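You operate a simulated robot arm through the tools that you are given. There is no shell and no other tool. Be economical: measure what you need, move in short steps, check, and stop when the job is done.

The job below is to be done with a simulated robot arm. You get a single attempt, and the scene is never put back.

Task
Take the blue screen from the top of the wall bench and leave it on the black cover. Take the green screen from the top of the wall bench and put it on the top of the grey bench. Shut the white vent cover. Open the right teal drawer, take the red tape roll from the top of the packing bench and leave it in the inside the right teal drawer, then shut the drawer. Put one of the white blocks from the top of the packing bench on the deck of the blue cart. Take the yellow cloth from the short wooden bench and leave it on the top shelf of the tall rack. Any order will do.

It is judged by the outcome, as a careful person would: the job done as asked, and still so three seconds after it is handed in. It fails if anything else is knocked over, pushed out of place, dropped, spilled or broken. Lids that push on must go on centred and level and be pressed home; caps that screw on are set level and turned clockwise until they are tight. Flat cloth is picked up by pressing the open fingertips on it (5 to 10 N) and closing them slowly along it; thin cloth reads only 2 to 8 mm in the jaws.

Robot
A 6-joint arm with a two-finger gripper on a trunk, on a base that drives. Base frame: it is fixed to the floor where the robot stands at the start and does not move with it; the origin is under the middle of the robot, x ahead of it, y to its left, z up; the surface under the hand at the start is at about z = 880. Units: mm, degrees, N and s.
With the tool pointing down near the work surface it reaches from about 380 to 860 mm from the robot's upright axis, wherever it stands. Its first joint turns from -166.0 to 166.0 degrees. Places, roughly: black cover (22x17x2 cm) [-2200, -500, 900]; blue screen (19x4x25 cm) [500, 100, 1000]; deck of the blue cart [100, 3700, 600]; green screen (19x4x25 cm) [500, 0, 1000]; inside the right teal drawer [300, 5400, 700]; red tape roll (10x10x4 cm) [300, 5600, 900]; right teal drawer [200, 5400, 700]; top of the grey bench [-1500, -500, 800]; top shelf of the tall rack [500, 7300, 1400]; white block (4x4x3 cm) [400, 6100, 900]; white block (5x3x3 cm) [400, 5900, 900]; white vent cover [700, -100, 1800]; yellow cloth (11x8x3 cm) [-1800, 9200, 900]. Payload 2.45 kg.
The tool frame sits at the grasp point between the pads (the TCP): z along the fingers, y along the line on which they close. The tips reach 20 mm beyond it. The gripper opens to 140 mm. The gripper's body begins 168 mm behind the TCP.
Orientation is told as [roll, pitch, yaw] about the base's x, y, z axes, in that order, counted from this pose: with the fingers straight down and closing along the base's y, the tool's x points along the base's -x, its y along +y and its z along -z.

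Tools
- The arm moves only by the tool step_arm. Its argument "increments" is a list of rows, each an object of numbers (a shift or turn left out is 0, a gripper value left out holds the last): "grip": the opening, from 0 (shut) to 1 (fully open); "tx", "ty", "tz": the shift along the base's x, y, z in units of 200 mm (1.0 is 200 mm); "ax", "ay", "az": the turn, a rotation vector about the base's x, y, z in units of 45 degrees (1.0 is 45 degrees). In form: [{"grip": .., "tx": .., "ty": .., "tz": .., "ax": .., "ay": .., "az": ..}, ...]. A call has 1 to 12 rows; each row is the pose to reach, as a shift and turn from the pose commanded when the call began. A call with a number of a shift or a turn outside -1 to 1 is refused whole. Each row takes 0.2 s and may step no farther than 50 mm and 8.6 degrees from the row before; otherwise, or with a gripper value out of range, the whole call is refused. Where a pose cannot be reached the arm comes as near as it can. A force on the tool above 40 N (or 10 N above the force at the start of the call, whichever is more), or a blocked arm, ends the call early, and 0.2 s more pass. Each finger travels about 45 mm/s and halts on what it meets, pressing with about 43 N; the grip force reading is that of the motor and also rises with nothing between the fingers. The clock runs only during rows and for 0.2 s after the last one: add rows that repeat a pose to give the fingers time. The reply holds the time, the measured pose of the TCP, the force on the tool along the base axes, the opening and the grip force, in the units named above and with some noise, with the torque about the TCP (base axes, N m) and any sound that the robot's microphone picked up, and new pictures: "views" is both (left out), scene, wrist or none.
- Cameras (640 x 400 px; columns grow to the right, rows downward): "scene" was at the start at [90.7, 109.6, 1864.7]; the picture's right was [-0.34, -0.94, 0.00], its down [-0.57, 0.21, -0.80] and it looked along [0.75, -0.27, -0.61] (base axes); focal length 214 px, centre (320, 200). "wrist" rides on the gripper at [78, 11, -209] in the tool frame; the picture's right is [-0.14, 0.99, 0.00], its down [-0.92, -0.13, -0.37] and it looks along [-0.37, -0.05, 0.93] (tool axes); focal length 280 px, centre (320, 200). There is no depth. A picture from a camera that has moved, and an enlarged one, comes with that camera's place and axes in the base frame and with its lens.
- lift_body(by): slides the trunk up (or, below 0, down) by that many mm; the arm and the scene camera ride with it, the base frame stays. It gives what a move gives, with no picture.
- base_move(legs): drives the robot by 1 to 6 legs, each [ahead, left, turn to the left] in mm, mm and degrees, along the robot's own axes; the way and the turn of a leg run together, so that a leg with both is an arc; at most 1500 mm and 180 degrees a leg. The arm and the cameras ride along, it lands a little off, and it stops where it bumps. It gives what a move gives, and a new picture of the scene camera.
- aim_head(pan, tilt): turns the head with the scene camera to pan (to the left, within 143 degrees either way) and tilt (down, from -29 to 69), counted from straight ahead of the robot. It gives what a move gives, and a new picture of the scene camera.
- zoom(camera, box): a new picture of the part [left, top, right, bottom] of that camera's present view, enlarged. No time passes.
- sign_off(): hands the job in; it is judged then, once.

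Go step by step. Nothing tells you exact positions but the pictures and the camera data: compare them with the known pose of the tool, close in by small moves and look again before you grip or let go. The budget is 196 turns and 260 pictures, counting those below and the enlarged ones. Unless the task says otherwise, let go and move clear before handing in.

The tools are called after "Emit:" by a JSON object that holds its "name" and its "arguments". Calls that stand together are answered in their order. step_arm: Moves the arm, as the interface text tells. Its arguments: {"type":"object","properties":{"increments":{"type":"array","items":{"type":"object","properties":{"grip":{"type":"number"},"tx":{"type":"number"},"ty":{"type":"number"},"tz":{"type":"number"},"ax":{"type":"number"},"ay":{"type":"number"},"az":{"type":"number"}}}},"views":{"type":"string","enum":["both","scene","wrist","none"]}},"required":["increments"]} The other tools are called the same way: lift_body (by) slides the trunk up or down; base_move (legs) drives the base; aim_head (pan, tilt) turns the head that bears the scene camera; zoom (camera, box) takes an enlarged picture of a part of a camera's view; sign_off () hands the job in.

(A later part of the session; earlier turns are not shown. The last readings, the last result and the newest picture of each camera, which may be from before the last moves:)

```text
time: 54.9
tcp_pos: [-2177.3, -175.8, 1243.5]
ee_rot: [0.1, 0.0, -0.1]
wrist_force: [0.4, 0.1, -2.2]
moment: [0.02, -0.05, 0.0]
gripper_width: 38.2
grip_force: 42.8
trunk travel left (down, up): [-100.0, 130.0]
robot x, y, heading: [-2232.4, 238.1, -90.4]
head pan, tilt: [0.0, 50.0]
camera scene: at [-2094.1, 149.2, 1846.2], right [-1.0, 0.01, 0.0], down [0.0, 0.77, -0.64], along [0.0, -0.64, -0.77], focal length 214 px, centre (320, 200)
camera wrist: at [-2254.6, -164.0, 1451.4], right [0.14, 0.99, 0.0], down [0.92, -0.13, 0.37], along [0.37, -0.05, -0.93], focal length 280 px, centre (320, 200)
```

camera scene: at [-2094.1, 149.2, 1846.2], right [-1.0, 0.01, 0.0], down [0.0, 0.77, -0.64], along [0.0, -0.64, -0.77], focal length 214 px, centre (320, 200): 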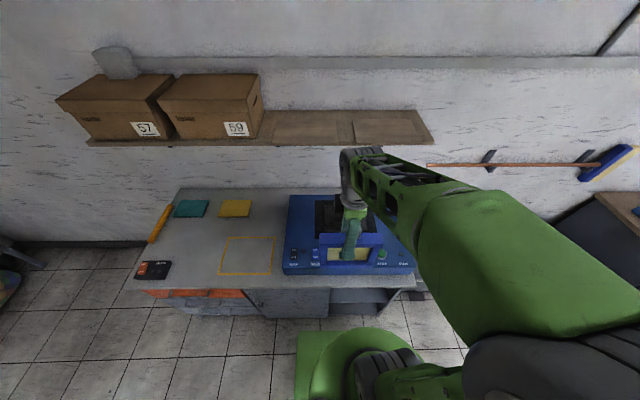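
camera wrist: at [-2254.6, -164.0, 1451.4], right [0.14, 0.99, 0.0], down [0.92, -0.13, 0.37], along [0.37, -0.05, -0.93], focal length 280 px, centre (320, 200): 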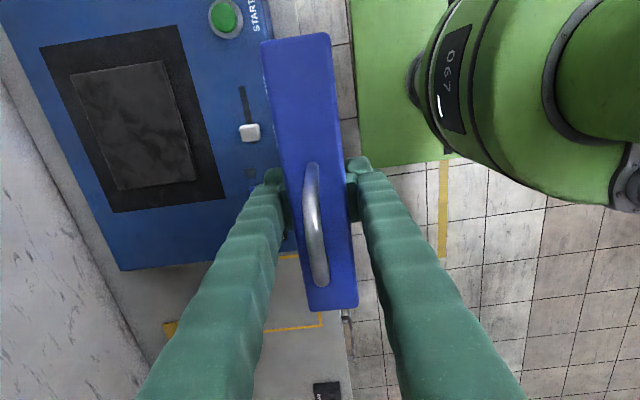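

The cover measures: centre about [−2227, −514, 910], aligned with x. I move the screen over it in stages, keeping it a bit toward the front to stay clear of the wall shelf.

Emit:
{"name": "step_arm", "arguments": {"increments": [{"ty": -0.25, "tx": -0.05}, {"ty": -0.5, "tx": -0.15}, {"ty": -0.75, "tx": -0.22}, {"ty": -1.0, "tx": -0.22}], "views": "none"}}

Emit:
{"name": "step_arm", "arguments": {"increments": [{"ty": -0.2}, {"ty": -0.4}, {"ty": -0.57}, {"ty": -0.57, "tz": -0.15}, {"ty": -0.57, "tz": -0.3}], "views": "both"}}

```text
refused: row 1 steps farther than a row can; nothing moved
```

```text
time: 56.1
tcp_pos: [-2177.9, -292.3, 1182.5]
ee_rot: [0.0, 0.0, -0.2]
wrist_force: [0.2, -0.3, -2.8]
moment: [0.04, -0.03, -0.02]
gripper_width: 38.1
grip_force: 43.1
trunk travel left (down, up): [-100.0, 130.0]
robot x, y, heading: [-2233.4, 235.8, -90.3]
head pan, tilt: [0.0, 50.0]
camera scene: at [-2094.0, 148.5, 1846.1], right [-1.0, 0.01, 0.0], down [0.0, 0.77, -0.64], along [0.0, -0.64, -0.77], focal length 214 px, centre (320, 200)
camera wrist: at [-2254.8, -279.8, 1391.2], right [0.14, 0.99, 0.0], down [0.92, -0.13, 0.37], along [0.37, -0.05, -0.93], focal length 280 px, centre (320, 200)
```

scene: 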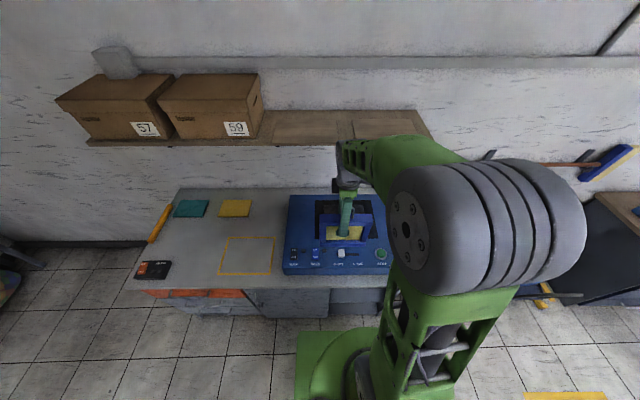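
wrist: 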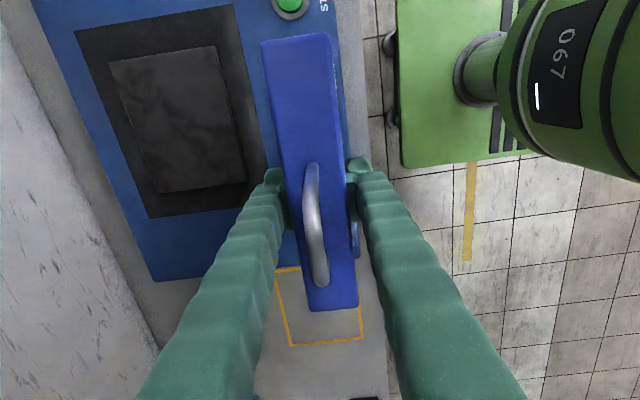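

Measurement confirmed (centre [−2227, −514]). Move over the cover.

Emit:
{"name": "step_arm", "arguments": {"increments": [{"ty": -0.2, "tx": -0.05, "tz": 0.1}, {"ty": -0.4, "tx": -0.1, "tz": 0.1}, {"ty": -0.6, "tx": -0.15, "tz": 0.1}, {"ty": -0.8, "tx": -0.2, "tz": 0.1}, {"ty": -0.99, "tx": -0.22, "tz": 0.1}, {"ty": -0.99, "tx": -0.22, "tz": -0.1}], "views": "both"}}

```text
time: 57.5
tcp_pos: [-2222.2, -490.3, 1162.1]
ee_rot: [0.0, 0.0, -0.2]
wrist_force: [-0.3, 0.2, -2.7]
moment: [0.0, -0.04, 0.0]
gripper_width: 38.1
grip_force: 43.6
trunk travel left (down, up): [-100.0, 130.0]
robot x, y, heading: [-2232.3, 236.8, -90.2]
head pan, tilt: [0.0, 50.0]
camera scene: at [-2094.1, 148.7, 1846.2], right [-1.0, 0.01, 0.0], down [0.0, 0.77, -0.64], along [0.0, -0.64, -0.77], focal length 214 px, centre (320, 200)
camera wrist: at [-2299.7, -479.0, 1370.9], right [0.14, 0.99, 0.0], down [0.92, -0.13, 0.37], along [0.37, -0.05, -0.93], focal length 280 px, centre (320, 200)
```

scene: 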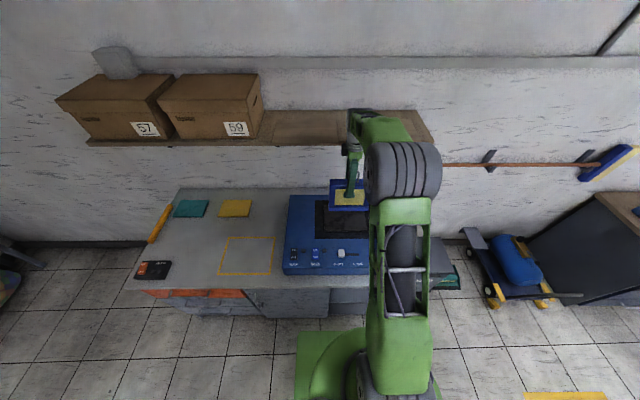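
wrist: 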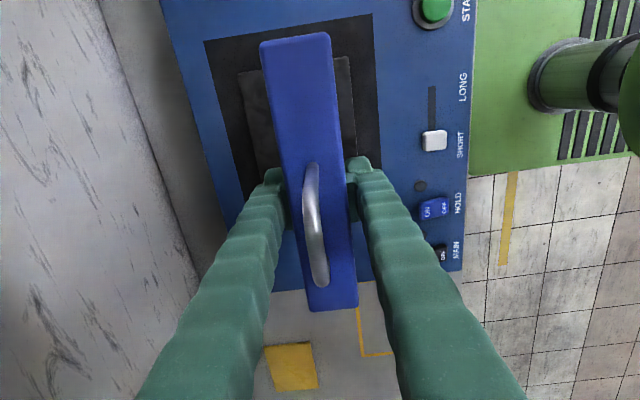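

Over the cover. I descend in small steps watching the force.

Emit:
{"name": "step_arm", "arguments": {"increments": [{"tz": -0.1}, {"tz": -0.2}, {"tz": -0.24}, {"tz": -0.27}], "views": "none"}}

Emit:
{"name": "zoom", "arguments": {"camera": "scene", "box": [280, 130, 440, 290]}}

```text
time: 58.5
tcp_pos: [-2219.8, -487.8, 1107.2]
ee_rot: [0.0, 0.1, -0.2]
wrist_force: [0.3, 0.7, -3.0]
moment: [-0.02, -0.04, 0.0]
gripper_width: 38.0
grip_force: 42.8
trunk travel left (down, up): [-100.0, 130.0]
robot x, y, heading: [-2238.6, 239.0, -90.2]
head pan, tilt: [0.0, 50.0]
```

```text
2.50 times, centred on (360, 210) of scene
camera zoom: at [-2094.1, 148.9, 1846.2], right [-1.0, 0.01, 0.0], down [0.0, 0.77, -0.64], along [0.0, -0.64, -0.77], focal length 536 px, centre (220, 175)
```

zoom: 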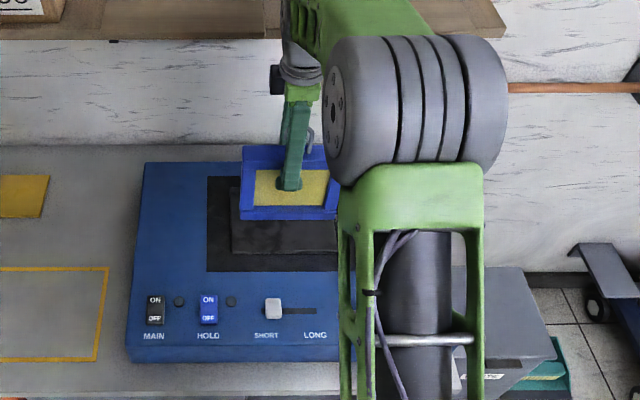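

The screen's lower edge is still about 55 mm up (TCP contact expected near 1050). I continue in small steps.

Emit:
{"name": "step_arm", "arguments": {"increments": [{"tz": -0.08}, {"tz": -0.16}, {"tz": -0.2}, {"tz": -0.23}], "views": "none"}}

Emit:
{"name": "zoom", "arguments": {"camera": "scene", "box": [280, 130, 440, 290]}}

```text
time: 59.5
tcp_pos: [-2221.4, -487.8, 1064.0]
ee_rot: [0.1, 0.0, -0.2]
wrist_force: [0.0, 0.0, -2.8]
moment: [0.02, -0.03, 0.0]
gripper_width: 38.3
grip_force: 43.2
trunk travel left (down, up): [-100.0, 130.0]
robot x, y, heading: [-2235.7, 238.8, -90.3]
head pan, tilt: [0.0, 50.0]
```

```text
2.50 times, centred on (360, 210) of scene
camera zoom: at [-2094.1, 149.0, 1846.2], right [-1.0, 0.01, 0.0], down [0.0, 0.77, -0.64], along [0.0, -0.64, -0.77], focal length 536 px, centre (220, 175)
```

zoom: 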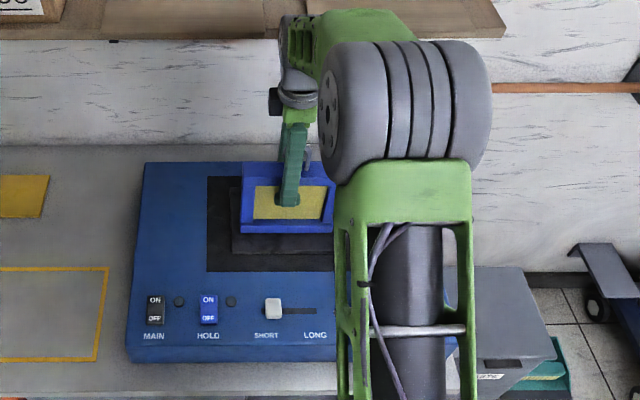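

Very close now; 2–3 mm steps until contact.

Emit:
{"name": "step_arm", "arguments": {"increments": [{"tz": -0.015}, {"tz": -0.03}, {"tz": -0.04}], "views": "none"}}

Emit:
{"name": "step_arm", "arguments": {"increments": [{"tz": -0.01}, {"tz": -0.02}], "views": "none"}}

Emit:
{"name": "step_arm", "arguments": {"increments": [{"tz": -0.01}, {"tz": -0.02}], "views": "none"}}

```text
time: 60.3
tcp_pos: [-2221.2, -487.8, 1056.0]
ee_rot: [0.0, 0.0, -0.2]
wrist_force: [-0.1, -0.1, -1.7]
moment: [-0.01, -0.01, 0.0]
gripper_width: 38.1
grip_force: 43.0
trunk travel left (down, up): [-100.0, 130.0]
robot x, y, heading: [-2231.0, 239.4, -90.5]
head pan, tilt: [0.0, 50.0]
```

```text
time: 60.9
tcp_pos: [-2221.9, -486.2, 1052.6]
ee_rot: [-0.3, 0.0, -0.1]
wrist_force: [0.1, 1.1, 9.8]
moment: [0.35, 0.96, -0.01]
gripper_width: 38.2
grip_force: 42.9
trunk travel left (down, up): [-100.0, 130.0]
robot x, y, heading: [-2233.5, 242.2, -90.3]
head pan, tilt: [0.0, 50.0]
```

```text
time: 61.6
tcp_pos: [-2221.7, -490.0, 1052.5]
ee_rot: [-0.6, -0.1, 0.0]
wrist_force: [0.2, 4.0, 13.7]
moment: [0.27, -0.27, 0.11]
gripper_width: 37.9
grip_force: 42.8
trunk travel left (down, up): [-100.0, 130.0]
robot x, y, heading: [-2235.7, 235.4, -90.6]
head pan, tilt: [0.0, 50.0]
stopped in row 2: the force on the tool passed its limit at 42 N (the readings are from after the stop); the commanded pose is now the measured one
```

Contact at z≈1052. I check the wrist view before releasing.

Emit:
{"name": "zoom", "arguments": {"camera": "wrist", "box": [140, 0, 460, 340]}}

Emit:
{"name": "zoom", "arguments": {"camera": "scene", "box": [300, 160, 400, 260]}}

```text
1.18 times, centred on (300, 170) of wrist
camera zoom: at [-2298.7, -476.3, 1261.2], right [0.14, 0.99, -0.01], down [0.92, -0.13, 0.37], along [0.37, -0.06, -0.93], focal length 330 px, centre (344, 235)
```

zoom: 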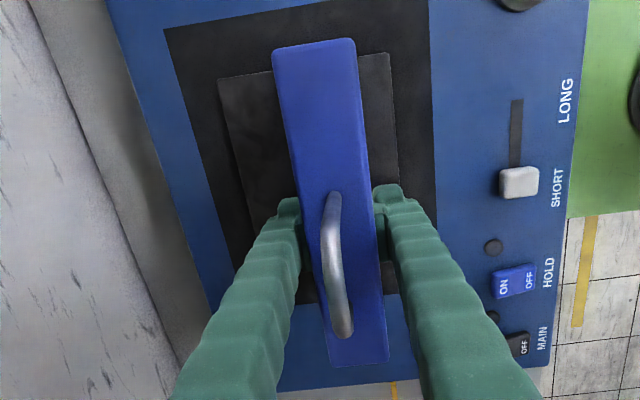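

```text
4.00 times, centred on (350, 210) of scene
camera zoom: at [-2094.1, 150.9, 1846.1], right [-1.0, 0.01, 0.0], down [0.0, 0.77, -0.64], along [0.0, -0.64, -0.77], focal length 858 px, centre (200, 160)
```

zoom: 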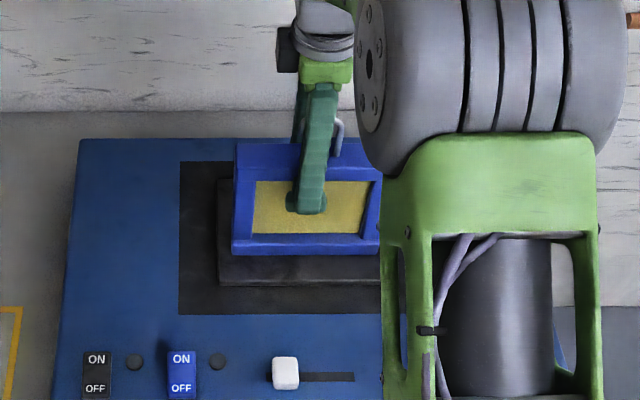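

Screen is standing squarely within the cover. Release gently and lift straight up.

Emit:
{"name": "step_arm", "arguments": {"increments": [{"grip": 0.32}, {"grip": 0.4}, {"grip": 0.45}, {"grip": 0.5}, {"grip": 0.5, "tz": 0.1}, {"grip": 0.5, "tz": 0.3}, {"grip": 0.5, "tz": 0.5}], "views": "wrist"}}

Emit:
{"name": "zoom", "arguments": {"camera": "scene", "box": [280, 130, 440, 290]}}

```text
time: 63.2
tcp_pos: [-2221.0, -489.5, 1152.7]
ee_rot: [-0.3, -0.1, -0.2]
wrist_force: [0.2, -0.1, -0.5]
moment: [-0.01, -0.01, -0.07]
gripper_width: 70.3
grip_force: 0.0
trunk travel left (down, up): [-100.0, 130.0]
robot x, y, heading: [-2230.5, 235.4, -90.1]
head pan, tilt: [0.0, 50.0]
camera wrist: at [-2298.2, -476.2, 1360.9], right [0.14, 0.99, -0.01], down [0.92, -0.13, 0.37], along [0.37, -0.06, -0.93], focal length 280 px, centre (320, 200)
```

wrist: 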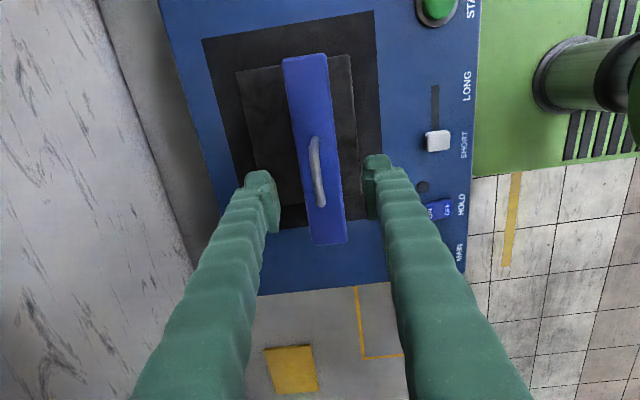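

```text
2.50 times, centred on (360, 210) of scene
camera zoom: at [-2094.1, 150.0, 1846.3], right [-1.0, 0.01, 0.0], down [0.0, 0.77, -0.64], along [0.0, -0.64, -0.77], focal length 536 px, centre (220, 175)
```

zoom: 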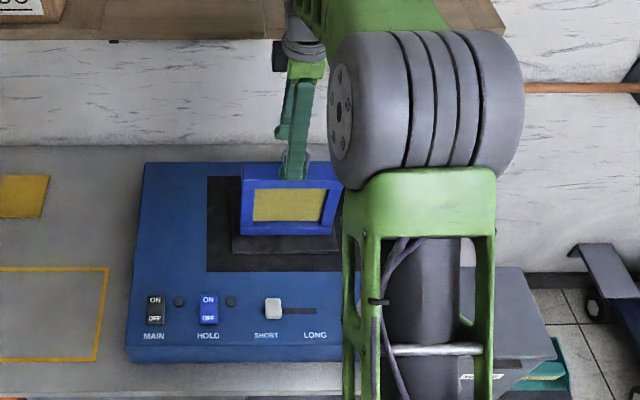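

The blue screen stands on the cover. I retract the arm up and back, then return to the wall bench.

Emit:
{"name": "step_arm", "arguments": {"increments": [{"tz": 0.25}, {"tz": 0.45}, {"tz": 0.45, "ty": 0.25}, {"tz": 0.45, "ty": 0.5}, {"tz": 0.45, "ty": 0.75}, {"tz": 0.45, "ty": 0.95}], "views": "none"}}

Emit:
{"name": "step_arm", "arguments": {"increments": [{"az": -0.17, "ty": 0.1}, {"az": -0.34, "ty": 0.3}, {"az": -0.51, "ty": 0.5}, {"az": -0.68}, {"az": -0.84, "ty": 0.5}, {"az": -1.0, "ty": 0.5}], "views": "none"}}

Emit:
{"name": "base_move", "arguments": {"legs": [[-250, 0, 0], [0, 0, 90]]}}

```text
time: 64.7
tcp_pos: [-2222.3, -298.4, 1239.7]
ee_rot: [-0.5, 0.0, -0.2]
wrist_force: [0.9, 0.7, -0.4]
moment: [-0.04, 0.01, -0.03]
gripper_width: 70.3
grip_force: 0.0
trunk travel left (down, up): [-100.0, 130.0]
robot x, y, heading: [-2231.0, 238.9, -90.5]
head pan, tilt: [0.0, 50.0]
```

```text
refused: row 4 steps farther than a row can; nothing moved
```

```text
time: 70.3
tcp_pos: [-1691.9, 495.9, 1237.8]
ee_rot: [-0.4, 0.0, 89.4]
wrist_force: [-0.1, 0.3, -1.2]
moment: [-0.02, 0.03, 0.01]
gripper_width: 70.1
grip_force: 0.1
trunk travel left (down, up): [-100.0, 130.0]
robot x, y, heading: [-2229.5, 484.5, -0.7]
head pan, tilt: [0.0, 50.0]
camera scene: at [-2142.7, 628.1, 1846.2], right [-0.01, -1.0, 0.0], down [-0.77, 0.01, -0.64], along [0.64, -0.01, -0.77], focal length 214 px, centre (320, 200)
```

scene: 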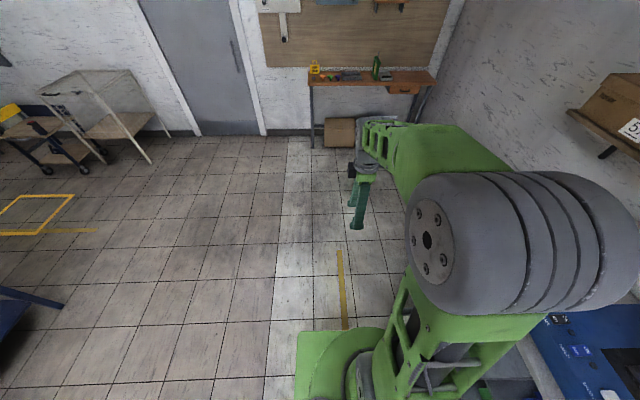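

Reorient the wrist and pull in, then drive back to the bench.

Emit:
{"name": "step_arm", "arguments": {"increments": [{"az": -0.17, "tx": -0.2}, {"az": -0.34, "tx": -0.4}, {"az": -0.51, "tx": -0.6}, {"az": -0.68, "tx": -0.65}, {"az": -0.84, "tx": -0.65}, {"az": -1.0, "tx": -0.65}], "views": "none"}}

Emit:
{"name": "step_arm", "arguments": {"increments": [{"az": -0.17, "tz": -0.05}, {"az": -0.34, "tz": -0.1}, {"az": -0.51, "tz": -0.15}, {"az": -0.68, "tz": -0.2}, {"az": -0.84, "tz": -0.3}, {"az": -0.98, "tz": -0.3}], "views": "none"}}

Emit:
{"name": "base_move", "arguments": {"legs": [[1400, -500, 0.7], [790, 0, 0]]}}

Emit:
{"name": "zoom", "arguments": {"camera": "wrist", "box": [0, 0, 640, 400]}}

```text
time: 71.7
tcp_pos: [-1823.7, 497.3, 1238.1]
ee_rot: [-0.5, 0.0, 44.2]
wrist_force: [0.5, 0.6, 0.3]
moment: [0.03, -0.03, -0.01]
gripper_width: 70.1
grip_force: 0.0
trunk travel left (down, up): [-100.0, 130.0]
robot x, y, heading: [-2228.4, 485.5, -0.5]
head pan, tilt: [0.0, 50.0]
```

```text
time: 73.1
tcp_pos: [-1823.1, 495.3, 1176.5]
ee_rot: [-0.5, 0.0, 0.1]
wrist_force: [-0.7, -0.2, -0.2]
moment: [-0.02, 0.0, 0.01]
gripper_width: 70.1
grip_force: 0.1
trunk travel left (down, up): [-100.0, 130.0]
robot x, y, heading: [-2229.6, 490.1, -0.7]
head pan, tilt: [0.0, 50.0]
```

```text
time: 80.0
tcp_pos: [-468.3, 11.1, 1177.3]
ee_rot: [-0.5, 0.1, 0.2]
wrist_force: [0.2, 0.9, -0.1]
moment: [-0.11, -0.05, -0.02]
gripper_width: 70.0
grip_force: 0.1
trunk travel left (down, up): [-100.0, 130.0]
robot x, y, heading: [-875.3, 1.7, -1.1]
head pan, tilt: [0.0, 50.0]
stopped in leg 1: the robot was blocked; the commanded pose is now the measured one
camera scene: at [-787.0, 144.3, 1846.1], right [-0.02, -1.0, 0.0], down [-0.77, 0.01, -0.64], along [0.64, -0.01, -0.77], focal length 214 px, centre (320, 200)
```

scene: 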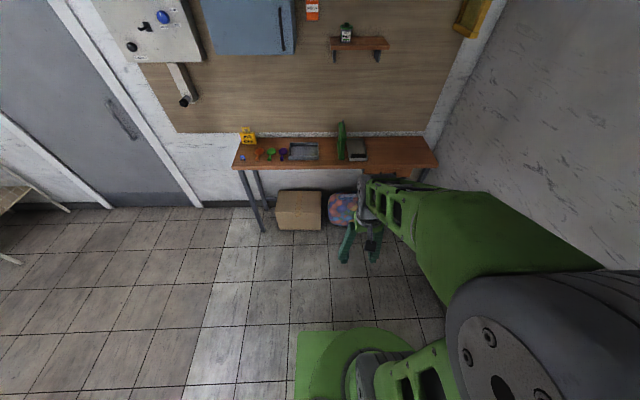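

```text
1.00 times, centred on (320, 200) of wrist (not enlarged: the box is as wide or as high as the picture)
camera zoom: at [-545.1, 23.9, 1385.4], right [0.13, 0.99, -0.01], down [0.92, -0.12, 0.37], along [0.36, -0.06, -0.93], focal length 280 px, centre (320, 200)
```

zoom: 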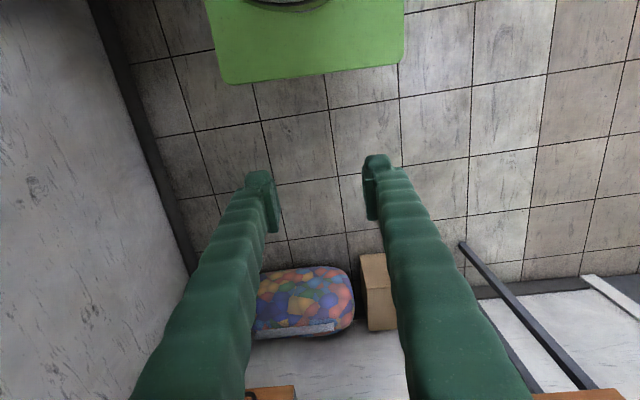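

The drive was blocked near the end, maybe by grazing the grey bench's corner. I look back at it before going on.

Emit:
{"name": "aim_head", "arguments": {"pan": -140, "tilt": 50}}

Emit:
{"name": "aim_head", "arguments": {"pan": -90, "tilt": 60}}

```text
time: 82.3
tcp_pos: [-468.1, 10.0, 1177.3]
ee_rot: [-0.5, 0.0, 0.2]
wrist_force: [-0.3, -0.6, 0.2]
moment: [0.01, -0.01, 0.03]
gripper_width: 70.0
grip_force: 0.1
trunk travel left (down, up): [-100.0, 130.0]
robot x, y, heading: [-873.5, 0.1, -0.7]
head pan, tilt: [-140.0, 50.0]
camera scene: at [-923.0, 95.3, 1846.2], right [-0.63, 0.78, 0.0], down [0.59, 0.48, -0.64], along [-0.5, -0.41, -0.77], focal length 214 px, centre (320, 200)
```

scene: 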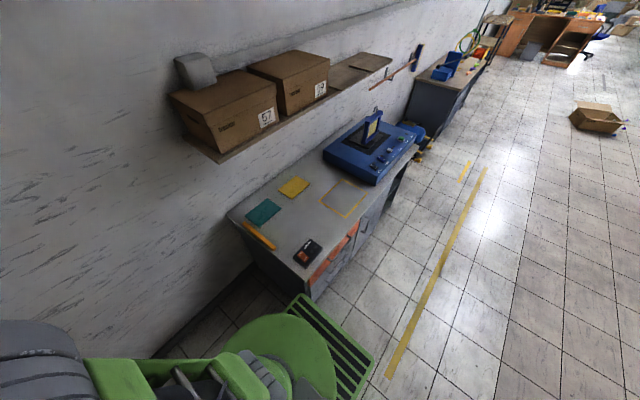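

```text
time: 83.5
tcp_pos: [-467.4, 10.1, 1177.3]
ee_rot: [-0.5, 0.0, 0.2]
wrist_force: [-0.8, 0.4, -0.1]
moment: [-0.01, -0.04, -0.02]
gripper_width: 69.9
grip_force: 0.1
trunk travel left (down, up): [-100.0, 130.0]
robot x, y, heading: [-876.7, 7.0, -1.0]
head pan, tilt: [-90.0, 60.0]
camera scene: at [-864.3, 77.3, 1833.6], right [-1.0, 0.02, 0.0], down [0.01, 0.87, -0.5], along [-0.01, -0.5, -0.87], focal length 214 px, centre (320, 200)
```

scene: 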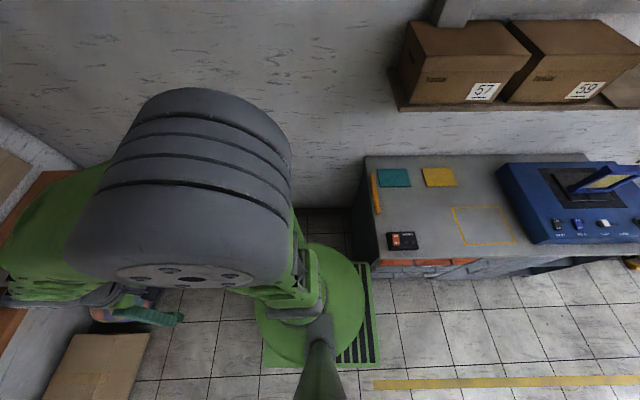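

The base corner just met the bench corner; nothing seems disturbed and the blue screen still stands. I steer away from it and on to the wall bench.

Emit:
{"name": "base_move", "arguments": {"legs": [[50, 80, 0], [820, -100, 1.0]]}}

Emit:
{"name": "zoom", "arguments": {"camera": "wrist", "box": [0, 0, 640, 400]}}

```text
time: 88.9
tcp_pos: [409.3, -5.8, 1176.8]
ee_rot: [-0.5, 0.0, 1.2]
wrist_force: [-0.2, -0.5, -0.4]
moment: [0.0, 0.04, -0.02]
gripper_width: 70.0
grip_force: 0.1
trunk travel left (down, up): [-100.0, 130.0]
robot x, y, heading: [4.6, -20.4, 0.3]
head pan, tilt: [-90.0, 60.0]
camera scene: at [12.3, 53.6, 1833.6], right [-1.0, 0.0, 0.0], down [0.0, 0.87, -0.5], along [0.0, -0.5, -0.87], focal length 214 px, centre (320, 200)
```

scene: 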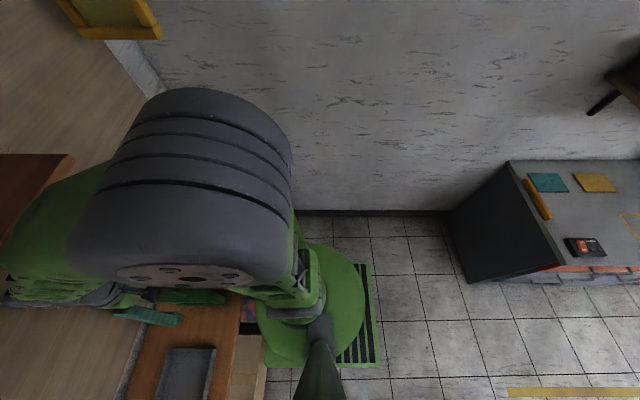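

```text
1.00 times, centred on (320, 200) of wrist (not enlarged: the box is as wide or as high as the picture)
camera zoom: at [333.0, 4.9, 1385.2], right [0.12, 0.99, -0.01], down [0.92, -0.1, 0.37], along [0.37, -0.05, -0.93], focal length 280 px, centre (320, 200)
```

zoom: 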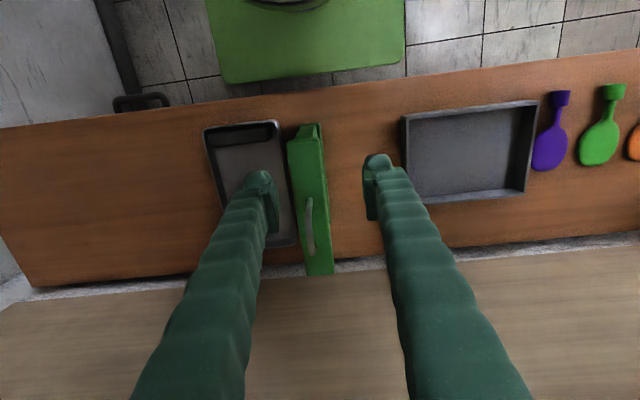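

Green spans y −44…−4, x 389–583 (centre [486, −24]). I move over it and descend to the same grip depth as the blue one.

Emit:
{"name": "step_arm", "arguments": {"increments": [{"tx": 0.1, "ty": -0.05, "tz": -0.1, "az": -0.027, "ax": 0.011}, {"tx": 0.25, "ty": -0.09, "tz": -0.2, "az": -0.027, "ax": 0.011}, {"tx": 0.395, "ty": -0.09, "tz": -0.25, "az": -0.027, "ax": 0.011}, {"tx": 0.395, "ty": -0.09, "tz": -0.35, "az": -0.027, "ax": 0.011}], "views": "wrist"}}

```text
time: 89.9
tcp_pos: [489.2, -23.7, 1108.8]
ee_rot: [-0.1, 0.0, 0.0]
wrist_force: [-0.4, 0.4, -0.3]
moment: [-0.04, -0.02, -0.02]
gripper_width: 69.9
grip_force: 0.0
trunk travel left (down, up): [-100.0, 130.0]
robot x, y, heading: [2.4, -18.0, 0.4]
head pan, tilt: [-90.0, 60.0]
camera wrist: at [412.4, -13.2, 1315.9], right [0.14, 0.99, 0.0], down [0.92, -0.13, 0.37], along [0.36, -0.05, -0.93], focal length 280 px, centre (320, 200)
```

wrist: 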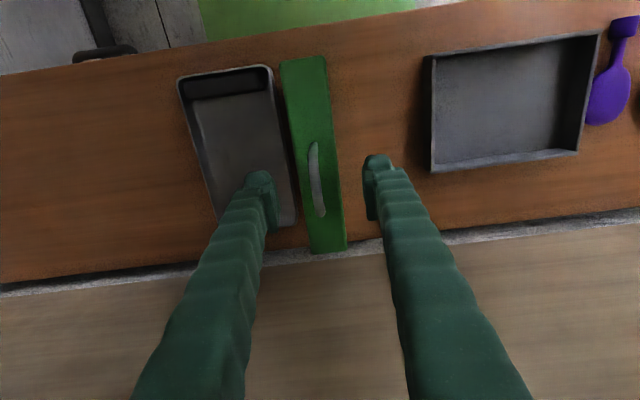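

Emit:
{"name": "step_arm", "arguments": {"increments": [{"tz": -0.2}, {"tz": -0.4}, {"tz": -0.44}, {"tz": -0.44, "grip": 0.35}, {"tz": -0.44, "grip": 0.25}, {"tz": -0.44, "grip": 0.15}, {"tz": -0.44, "grip": 0.15}, {"tz": -0.44, "grip": 0.15}], "views": "wrist"}}

```text
time: 91.7
tcp_pos: [489.3, -25.5, 1019.8]
ee_rot: [0.0, 0.0, 0.0]
wrist_force: [0.0, -0.6, -0.1]
moment: [-0.01, -0.02, -0.05]
gripper_width: 37.9
grip_force: 43.1
trunk travel left (down, up): [-100.0, 130.0]
robot x, y, heading: [3.7, -18.1, 0.4]
head pan, tilt: [-90.0, 60.0]
camera wrist: at [411.4, -14.1, 1227.8], right [0.14, 0.99, 0.0], down [0.92, -0.13, 0.37], along [0.36, -0.05, -0.93], focal length 280 px, centre (320, 200)
```

wrist: 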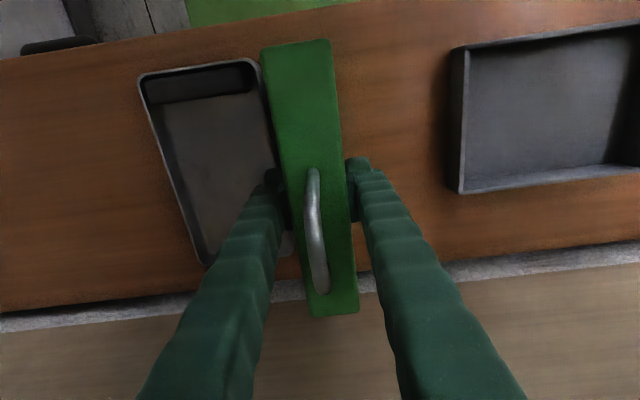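

Green screen gripped. Lift, retract and drive to the grey bench, keeping well clear of its corner.

Emit:
{"name": "step_arm", "arguments": {"increments": [{"tz": 0.1}, {"tz": 0.3}, {"tz": 0.5}, {"tz": 0.6, "tx": -0.2}, {"tz": 0.6, "tx": -0.4}], "views": "none"}}

Emit:
{"name": "base_move", "arguments": {"legs": [[-300, 100, 0], [-500, 380, 0], [-930, 0, 0], [0, 0, -90]]}}

Emit:
{"name": "aim_head", "arguments": {"pan": 0, "tilt": 50}}

```text
time: 92.9
tcp_pos: [407.2, -23.6, 1140.1]
ee_rot: [0.0, 0.0, 0.0]
wrist_force: [-0.6, -0.3, -2.2]
moment: [-0.02, -0.07, 0.01]
gripper_width: 38.1
grip_force: 42.6
trunk travel left (down, up): [-100.0, 130.0]
robot x, y, heading: [-2.6, -20.6, 0.1]
head pan, tilt: [-90.0, 60.0]
```

```text
time: 106.8
tcp_pos: [-1747.4, 51.0, 1140.2]
ee_rot: [0.0, 0.1, -90.6]
wrist_force: [0.6, 0.0, -2.8]
moment: [-0.03, 0.01, 0.03]
gripper_width: 37.9
grip_force: 43.1
trunk travel left (down, up): [-100.0, 130.0]
robot x, y, heading: [-1738.9, 458.5, -90.4]
head pan, tilt: [-90.0, 60.0]
camera scene: at [-1666.3, 444.7, 1833.6], right [0.01, 1.0, 0.0], down [0.87, -0.01, -0.5], along [-0.5, 0.0, -0.87], focal length 214 px, centre (320, 200)
```

scene: 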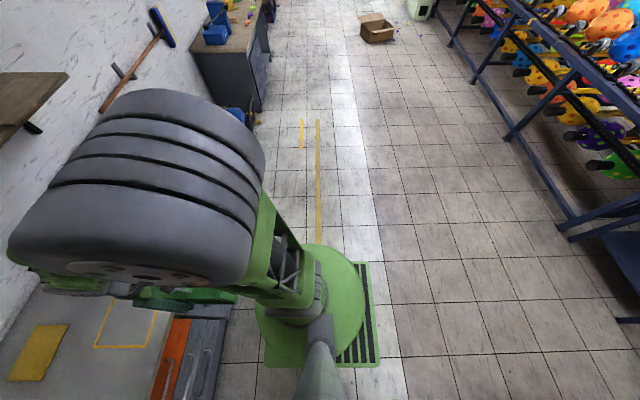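

```text
time: 108.5
tcp_pos: [-1744.7, 51.4, 1139.4]
ee_rot: [0.1, 0.0, -90.7]
wrist_force: [-0.6, -0.4, -2.6]
moment: [0.02, 0.02, 0.01]
gripper_width: 38.0
grip_force: 43.0
trunk travel left (down, up): [-100.0, 130.0]
robot x, y, heading: [-1740.2, 455.4, -90.2]
head pan, tilt: [0.0, 50.0]
camera scene: at [-1600.2, 367.2, 1846.2], right [-1.0, 0.01, 0.0], down [0.01, 0.77, -0.64], along [-0.01, -0.64, -0.77], focal length 214 px, centre (320, 200)
```

scene: 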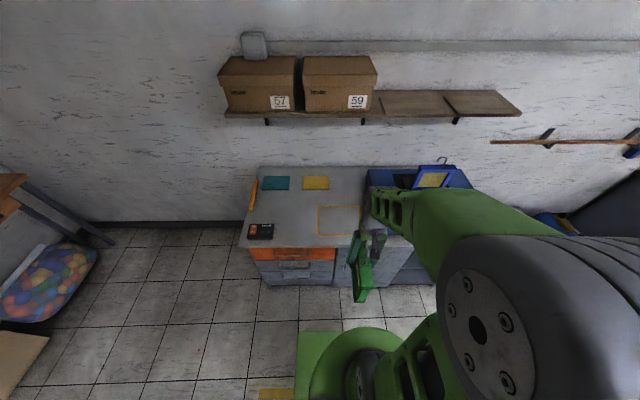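

Approach the bench with the screen over the marked free area.

Emit:
{"name": "base_move", "arguments": {"legs": [[215, 10, 0]]}}

Emit:
{"name": "step_arm", "arguments": {"increments": [{"ty": -0.2, "tx": 0.02}, {"ty": -0.4, "tx": 0.05}, {"ty": -0.6, "tx": 0.05}, {"ty": -0.8, "tx": 0.05}], "views": "both"}}

```text
time: 110.2
tcp_pos: [-1738.7, -166.5, 1139.1]
ee_rot: [-0.1, 0.1, -90.4]
wrist_force: [0.3, -1.9, -2.6]
moment: [0.04, 0.0, 0.01]
gripper_width: 38.1
grip_force: 43.0
trunk travel left (down, up): [-100.0, 130.0]
robot x, y, heading: [-1730.6, 239.4, -90.3]
head pan, tilt: [0.0, 50.0]
camera scene: at [-1591.5, 149.6, 1846.1], right [-1.0, 0.01, 0.0], down [0.01, 0.77, -0.64], along [0.0, -0.64, -0.77], focal length 214 px, centre (320, 200)
```

scene: 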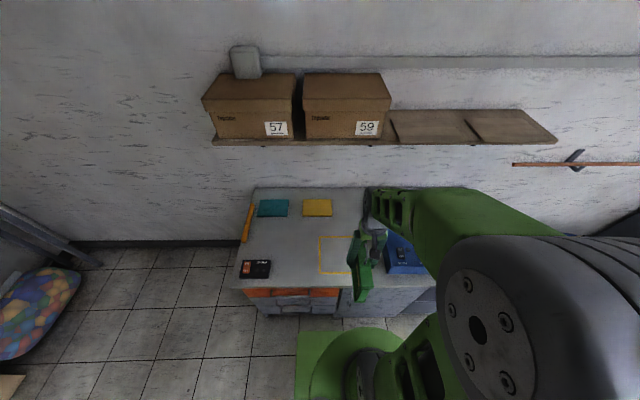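

```text
time: 111.2
tcp_pos: [-1725.8, -327.8, 1137.3]
ee_rot: [0.0, 0.0, -90.4]
wrist_force: [0.7, 0.4, -1.6]
moment: [-0.03, 0.02, 0.03]
gripper_width: 38.1
grip_force: 42.9
trunk travel left (down, up): [-100.0, 130.0]
robot x, y, heading: [-1731.4, 239.7, -90.4]
head pan, tilt: [0.0, 50.0]
camera scene: at [-1591.5, 149.7, 1846.1], right [-1.0, 0.01, 0.0], down [0.01, 0.77, -0.64], along [0.0, -0.64, -0.77], focal length 214 px, centre (320, 200)
camera wrist: at [-1714.0, -249.4, 1346.3], right [0.99, -0.15, 0.0], down [-0.14, -0.92, 0.37], along [-0.05, -0.36, -0.93], focal length 280 px, centre (320, 200)
```

scene: 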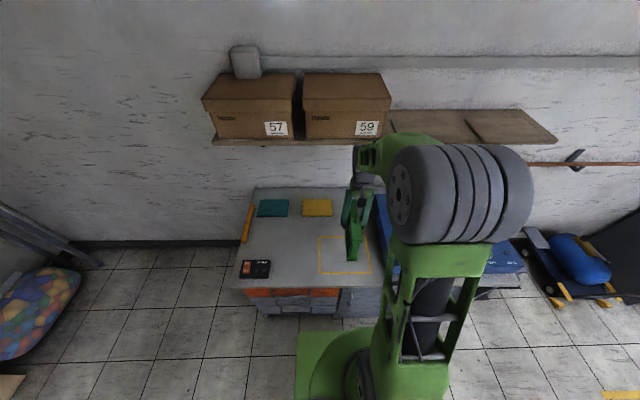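
wrist: 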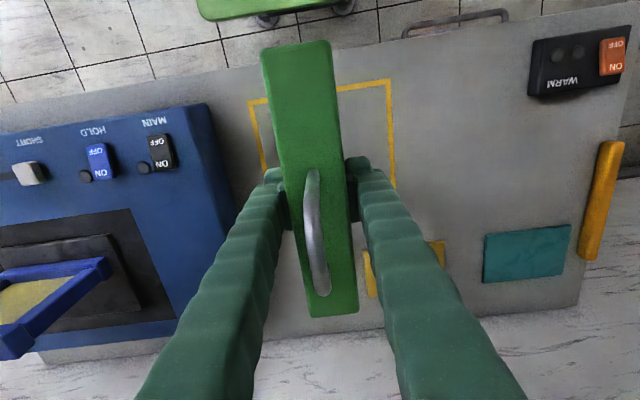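

The marked area centre is about [−1714, −348]. I centre the screen there and descend.

Emit:
{"name": "step_arm", "arguments": {"increments": [{"ty": -0.09, "tx": 0.04, "tz": -0.1}, {"ty": -0.09, "tx": 0.04, "tz": -0.3}, {"ty": -0.09, "tx": 0.04, "tz": -0.5}, {"ty": -0.09, "tx": 0.04, "tz": -0.62}], "views": "none"}}

Emit:
{"name": "zoom", "arguments": {"camera": "scene", "box": [280, 150, 440, 290]}}

```text
time: 112.2
tcp_pos: [-1720.2, -345.1, 1014.1]
ee_rot: [0.1, -0.1, -90.5]
wrist_force: [0.1, -1.3, -2.6]
moment: [-0.02, -0.01, 0.0]
gripper_width: 38.0
grip_force: 42.6
trunk travel left (down, up): [-100.0, 130.0]
robot x, y, heading: [-1727.1, 241.2, -90.6]
head pan, tilt: [0.0, 50.0]
```

```text
2.86 times, centred on (360, 220) of scene
camera zoom: at [-1591.5, 150.4, 1846.2], right [-1.0, 0.01, 0.0], down [0.01, 0.77, -0.64], along [0.0, -0.64, -0.77], focal length 613 px, centre (206, 143)
```

zoom: 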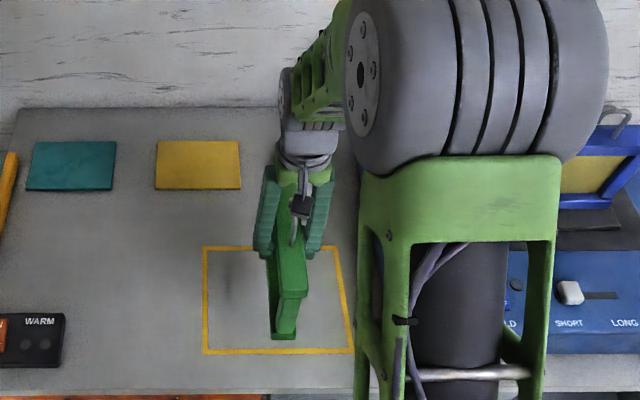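

Bottom edge ~870, bench about 805–830. Continue carefully.

Emit:
{"name": "step_arm", "arguments": {"increments": [{"tz": -0.08}, {"tz": -0.15}, {"tz": -0.19}], "views": "none"}}

Emit:
{"name": "zoom", "arguments": {"camera": "scene", "box": [280, 150, 440, 290]}}

```text
time: 113.0
tcp_pos: [-1719.3, -344.2, 977.5]
ee_rot: [0.0, 0.1, -90.4]
wrist_force: [-0.6, 0.3, -1.6]
moment: [-0.01, -0.02, -0.01]
gripper_width: 37.9
grip_force: 43.2
trunk travel left (down, up): [-100.0, 130.0]
robot x, y, heading: [-1729.8, 235.8, -90.3]
head pan, tilt: [0.0, 50.0]
```

```text
2.86 times, centred on (360, 220) of scene
camera zoom: at [-1591.5, 150.8, 1846.2], right [-1.0, 0.01, 0.0], down [0.01, 0.77, -0.64], along [0.0, -0.64, -0.77], focal length 613 px, centre (206, 143)
```

zoom: 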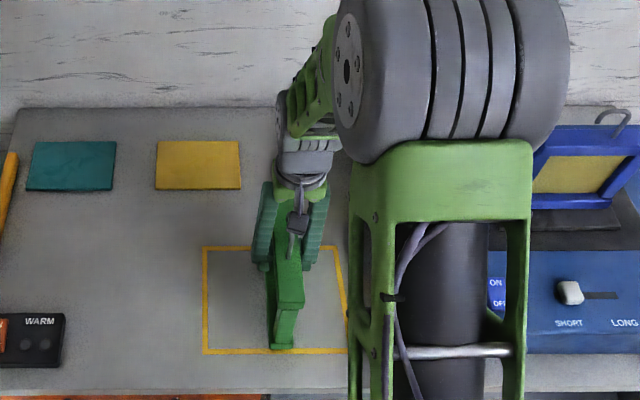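

Emit:
{"name": "step_arm", "arguments": {"increments": [{"tz": -0.02}, {"tz": -0.04}, {"tz": -0.06}], "views": "none"}}

Emit:
{"name": "step_arm", "arguments": {"increments": [{"tz": -0.02}, {"tz": -0.04}], "views": "none"}}

Emit:
{"name": "step_arm", "arguments": {"increments": [{"tz": -0.015}, {"tz": -0.03}], "views": "none"}}

```text
time: 113.8
tcp_pos: [-1720.4, -344.0, 965.6]
ee_rot: [-0.1, 0.0, -90.6]
wrist_force: [0.3, 0.0, -2.5]
moment: [-0.01, 0.02, 0.02]
gripper_width: 38.2
grip_force: 43.1
trunk travel left (down, up): [-100.0, 130.0]
robot x, y, heading: [-1732.0, 240.9, -90.2]
head pan, tilt: [0.0, 50.0]
```

```text
time: 114.4
tcp_pos: [-1720.1, -343.8, 957.4]
ee_rot: [0.0, -0.1, -90.5]
wrist_force: [0.2, 0.2, -2.6]
moment: [0.0, -0.01, -0.03]
gripper_width: 38.2
grip_force: 43.1
trunk travel left (down, up): [-100.0, 130.0]
robot x, y, heading: [-1732.7, 239.7, -90.5]
head pan, tilt: [0.0, 50.0]
```

```text
time: 115.0
tcp_pos: [-1719.3, -343.3, 950.8]
ee_rot: [0.0, 0.1, -90.5]
wrist_force: [-0.8, -0.6, -2.4]
moment: [-0.07, -0.01, 0.0]
gripper_width: 37.9
grip_force: 42.8
trunk travel left (down, up): [-100.0, 130.0]
robot x, y, heading: [-1728.7, 238.2, -90.4]
head pan, tilt: [0.0, 50.0]
```

Emit:
{"name": "step_arm", "arguments": {"increments": [{"tz": -0.015}, {"tz": -0.03}], "views": "none"}}

Emit:
{"name": "step_arm", "arguments": {"increments": [{"tz": -0.01}, {"tz": -0.02}], "views": "none"}}

Emit:
{"name": "step_arm", "arguments": {"increments": [{"tz": -0.01}, {"tz": -0.02}], "views": "wrist"}}

Emit:
{"name": "zoom", "arguments": {"camera": "scene", "box": [280, 150, 440, 290]}}

```text
time: 115.6
tcp_pos: [-1722.0, -343.4, 945.7]
ee_rot: [0.0, 0.0, -90.6]
wrist_force: [0.3, -0.1, -1.5]
moment: [-0.02, 0.0, -0.02]
gripper_width: 38.1
grip_force: 42.8
trunk travel left (down, up): [-100.0, 130.0]
robot x, y, heading: [-1723.6, 237.3, -90.0]
head pan, tilt: [0.0, 50.0]
```

```text
time: 116.2
tcp_pos: [-1719.9, -344.2, 941.3]
ee_rot: [0.0, 0.0, -90.5]
wrist_force: [0.0, -0.1, -2.7]
moment: [-0.05, 0.0, 0.02]
gripper_width: 38.0
grip_force: 43.2
trunk travel left (down, up): [-100.0, 130.0]
robot x, y, heading: [-1729.6, 240.6, -90.3]
head pan, tilt: [0.0, 50.0]
```

```text
time: 116.8
tcp_pos: [-1720.0, -344.0, 939.5]
ee_rot: [-0.1, -0.2, -90.5]
wrist_force: [1.4, 1.0, 21.9]
moment: [1.43, -0.04, -0.07]
gripper_width: 38.2
grip_force: 43.0
trunk travel left (down, up): [-100.0, 130.0]
robot x, y, heading: [-1728.5, 239.7, -90.5]
head pan, tilt: [0.0, 50.0]
camera wrist: at [-1707.8, -265.1, 1147.4], right [0.99, -0.15, 0.0], down [-0.14, -0.92, 0.37], along [-0.05, -0.37, -0.93], focal length 280 px, centre (320, 200)
```

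wrist: 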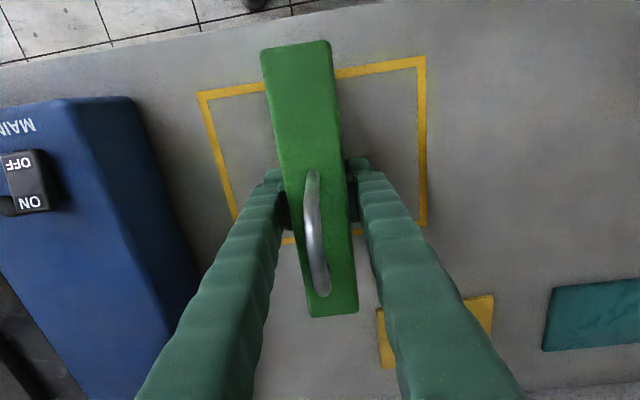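

```text
2.86 times, centred on (360, 220) of scene
camera zoom: at [-1591.4, 152.8, 1846.6], right [-1.0, 0.01, 0.0], down [0.0, 0.77, -0.64], along [0.0, -0.64, -0.77], focal length 613 px, centre (206, 143)
```

zoom: 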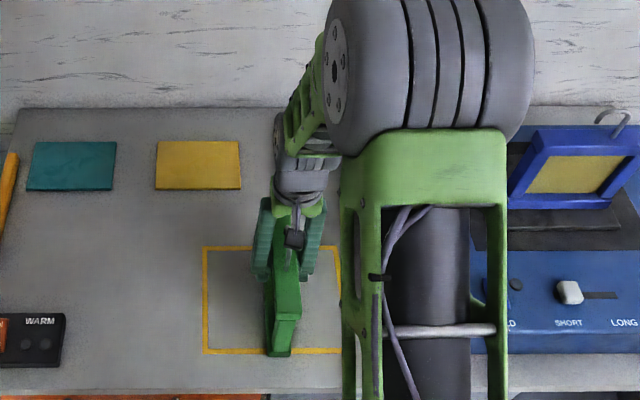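

Firm contact at z≈939. Release and lift.

Emit:
{"name": "step_arm", "arguments": {"increments": [{"grip": 0.32, "tz": 0.005}, {"grip": 0.4, "tz": 0.005}, {"grip": 0.45, "tz": 0.005}, {"grip": 0.5, "tz": 0.005}, {"grip": 0.5, "tz": 0.1}, {"grip": 0.5, "tz": 0.3}, {"grip": 0.5, "tz": 0.5}, {"grip": 0.5, "tz": 0.7}, {"grip": 0.5, "tz": 0.9}], "views": "wrist"}}

Emit:
{"name": "zoom", "arguments": {"camera": "scene", "box": [280, 150, 440, 290]}}

```text
time: 118.8
tcp_pos: [-1720.4, -345.1, 1118.4]
ee_rot: [-0.1, 0.0, -90.5]
wrist_force: [0.0, 0.8, 0.2]
moment: [-0.05, -0.01, 0.03]
gripper_width: 69.9
grip_force: 0.1
trunk travel left (down, up): [-100.0, 130.0]
robot x, y, heading: [-1731.1, 241.1, -90.4]
head pan, tilt: [0.0, 50.0]
camera wrist: at [-1708.6, -267.0, 1326.9], right [0.99, -0.15, 0.0], down [-0.14, -0.92, 0.37], along [-0.05, -0.36, -0.93], focal length 280 px, centre (320, 200)
```

wrist: 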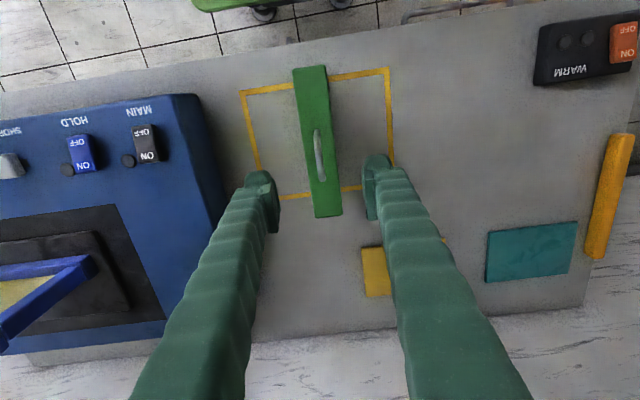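

```text
2.86 times, centred on (360, 220) of scene
camera zoom: at [-1591.6, 151.8, 1846.3], right [-1.0, 0.01, 0.0], down [0.01, 0.77, -0.64], along [0.0, -0.64, -0.77], focal length 613 px, centre (206, 143)
```

zoom: 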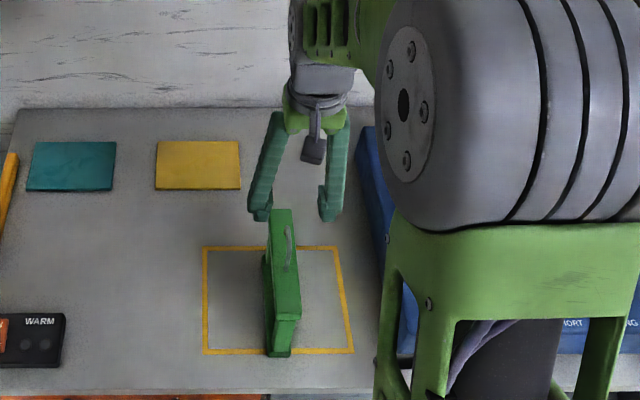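

Green screen stands on the grey bench. I retract, and travel toward the cart/packing bench area, looking on the way.

Emit:
{"name": "step_arm", "arguments": {"increments": [{"tz": 0.2}, {"tz": 0.35, "ty": 0.15}, {"tz": 0.35, "ty": 0.4}, {"tz": 0.35, "ty": 0.65}, {"tz": 0.35, "ty": 0.85}], "views": "none"}}

Emit:
{"name": "base_move", "arguments": {"legs": [[-250, 0, 0], [0, 0, 90], [1000, 0, 0], [0, 1400, 0]]}}

Emit:
{"name": "aim_head", "arguments": {"pan": 60, "tilt": 30}}

```text
time: 120.0
tcp_pos: [-1717.0, -169.9, 1188.2]
ee_rot: [0.0, 0.0, -90.5]
wrist_force: [-0.3, -0.1, 0.1]
moment: [-0.04, -0.02, -0.04]
gripper_width: 70.2
grip_force: 0.0
trunk travel left (down, up): [-100.0, 130.0]
robot x, y, heading: [-1731.9, 239.3, -90.4]
head pan, tilt: [0.0, 50.0]
```

```text
time: 142.4
tcp_pos: [-300.6, 1883.8, 1186.6]
ee_rot: [0.0, -0.1, -1.1]
wrist_force: [-0.3, -0.9, 1.1]
moment: [0.0, 0.0, -0.01]
gripper_width: 70.1
grip_force: 0.0
trunk travel left (down, up): [-100.0, 130.0]
robot x, y, heading: [-707.0, 1875.8, -1.2]
head pan, tilt: [0.0, 50.0]
camera scene: at [-621.9, 2014.6, 1846.2], right [-0.02, -1.0, 0.0], down [-0.77, 0.01, -0.64], along [0.64, -0.01, -0.77], focal length 214 px, centre (320, 200)
```

scene: 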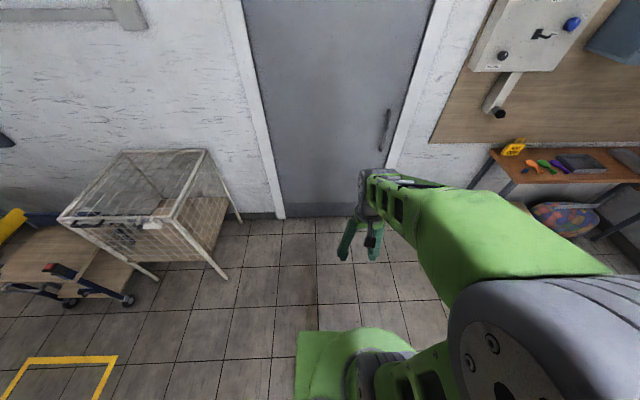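

```text
time: 143.7
tcp_pos: [-299.5, 1883.9, 1187.3]
ee_rot: [0.0, 0.0, -1.0]
wrist_force: [0.6, -0.6, 0.4]
moment: [0.0, 0.03, 0.0]
gripper_width: 70.0
grip_force: 0.0
trunk travel left (down, up): [-100.0, 130.0]
robot x, y, heading: [-709.4, 1876.5, -1.0]
head pan, tilt: [60.0, 30.0]
camera scene: at [-652.3, 2093.4, 1875.7], right [0.86, -0.52, 0.0], down [-0.26, -0.43, -0.87], along [0.45, 0.74, -0.5], focal length 214 px, centre (320, 200)
```

scene: 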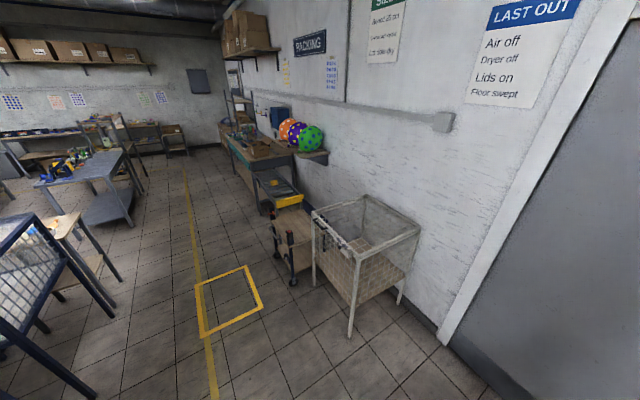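

The aisle is clear; the blue cart stands past the white wire rack, with the packing bench beyond. I continue along.

Emit:
{"name": "base_move", "arguments": {"legs": [[0, 1500, 1], [0, 400, 0]]}}

Emit:
{"name": "aim_head", "arguments": {"pan": 15, "tilt": 40}}

```text
time: 160.8
tcp_pos: [-322.8, 3813.2, 1186.9]
ee_rot: [0.0, 0.1, 1.8]
wrist_force: [0.1, -0.5, -0.4]
moment: [-0.01, 0.0, 0.01]
gripper_width: 70.3
grip_force: 0.0
trunk travel left (down, up): [-100.0, 130.0]
robot x, y, heading: [-732.8, 3788.0, 1.9]
head pan, tilt: [60.0, 30.0]
camera scene: at [-686.0, 4004.7, 1875.7], right [0.88, -0.47, 0.0], down [-0.24, -0.44, -0.87], along [0.41, 0.76, -0.5], focal length 214 px, centre (320, 200)
```

scene: 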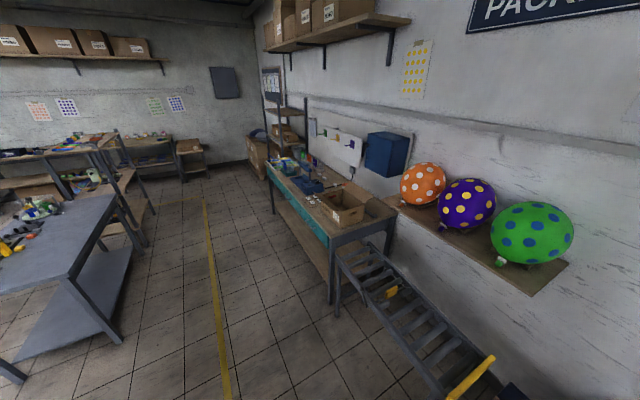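

```text
time: 161.9
tcp_pos: [-323.1, 3813.3, 1187.7]
ee_rot: [-0.1, 0.0, 1.8]
wrist_force: [0.2, -0.3, -0.1]
moment: [0.01, 0.01, 0.01]
gripper_width: 70.1
grip_force: 0.1
trunk travel left (down, up): [-100.0, 130.0]
robot x, y, heading: [-728.0, 3785.0, 1.9]
head pan, tilt: [15.0, 40.0]
camera scene: at [-647.3, 3949.4, 1860.4], right [0.29, -0.96, 0.0], down [-0.61, -0.19, -0.77], along [0.73, 0.22, -0.64], focal length 214 px, centre (320, 200)
```

scene: 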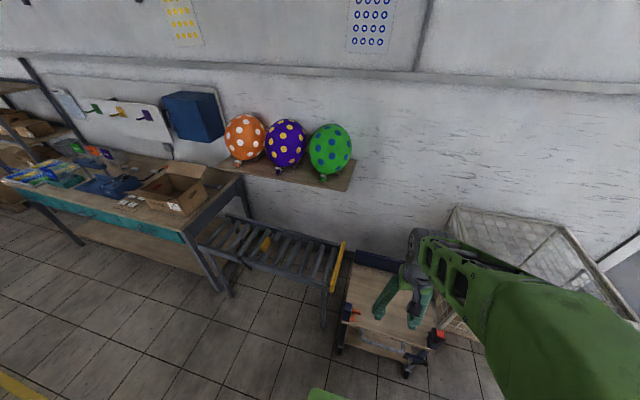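

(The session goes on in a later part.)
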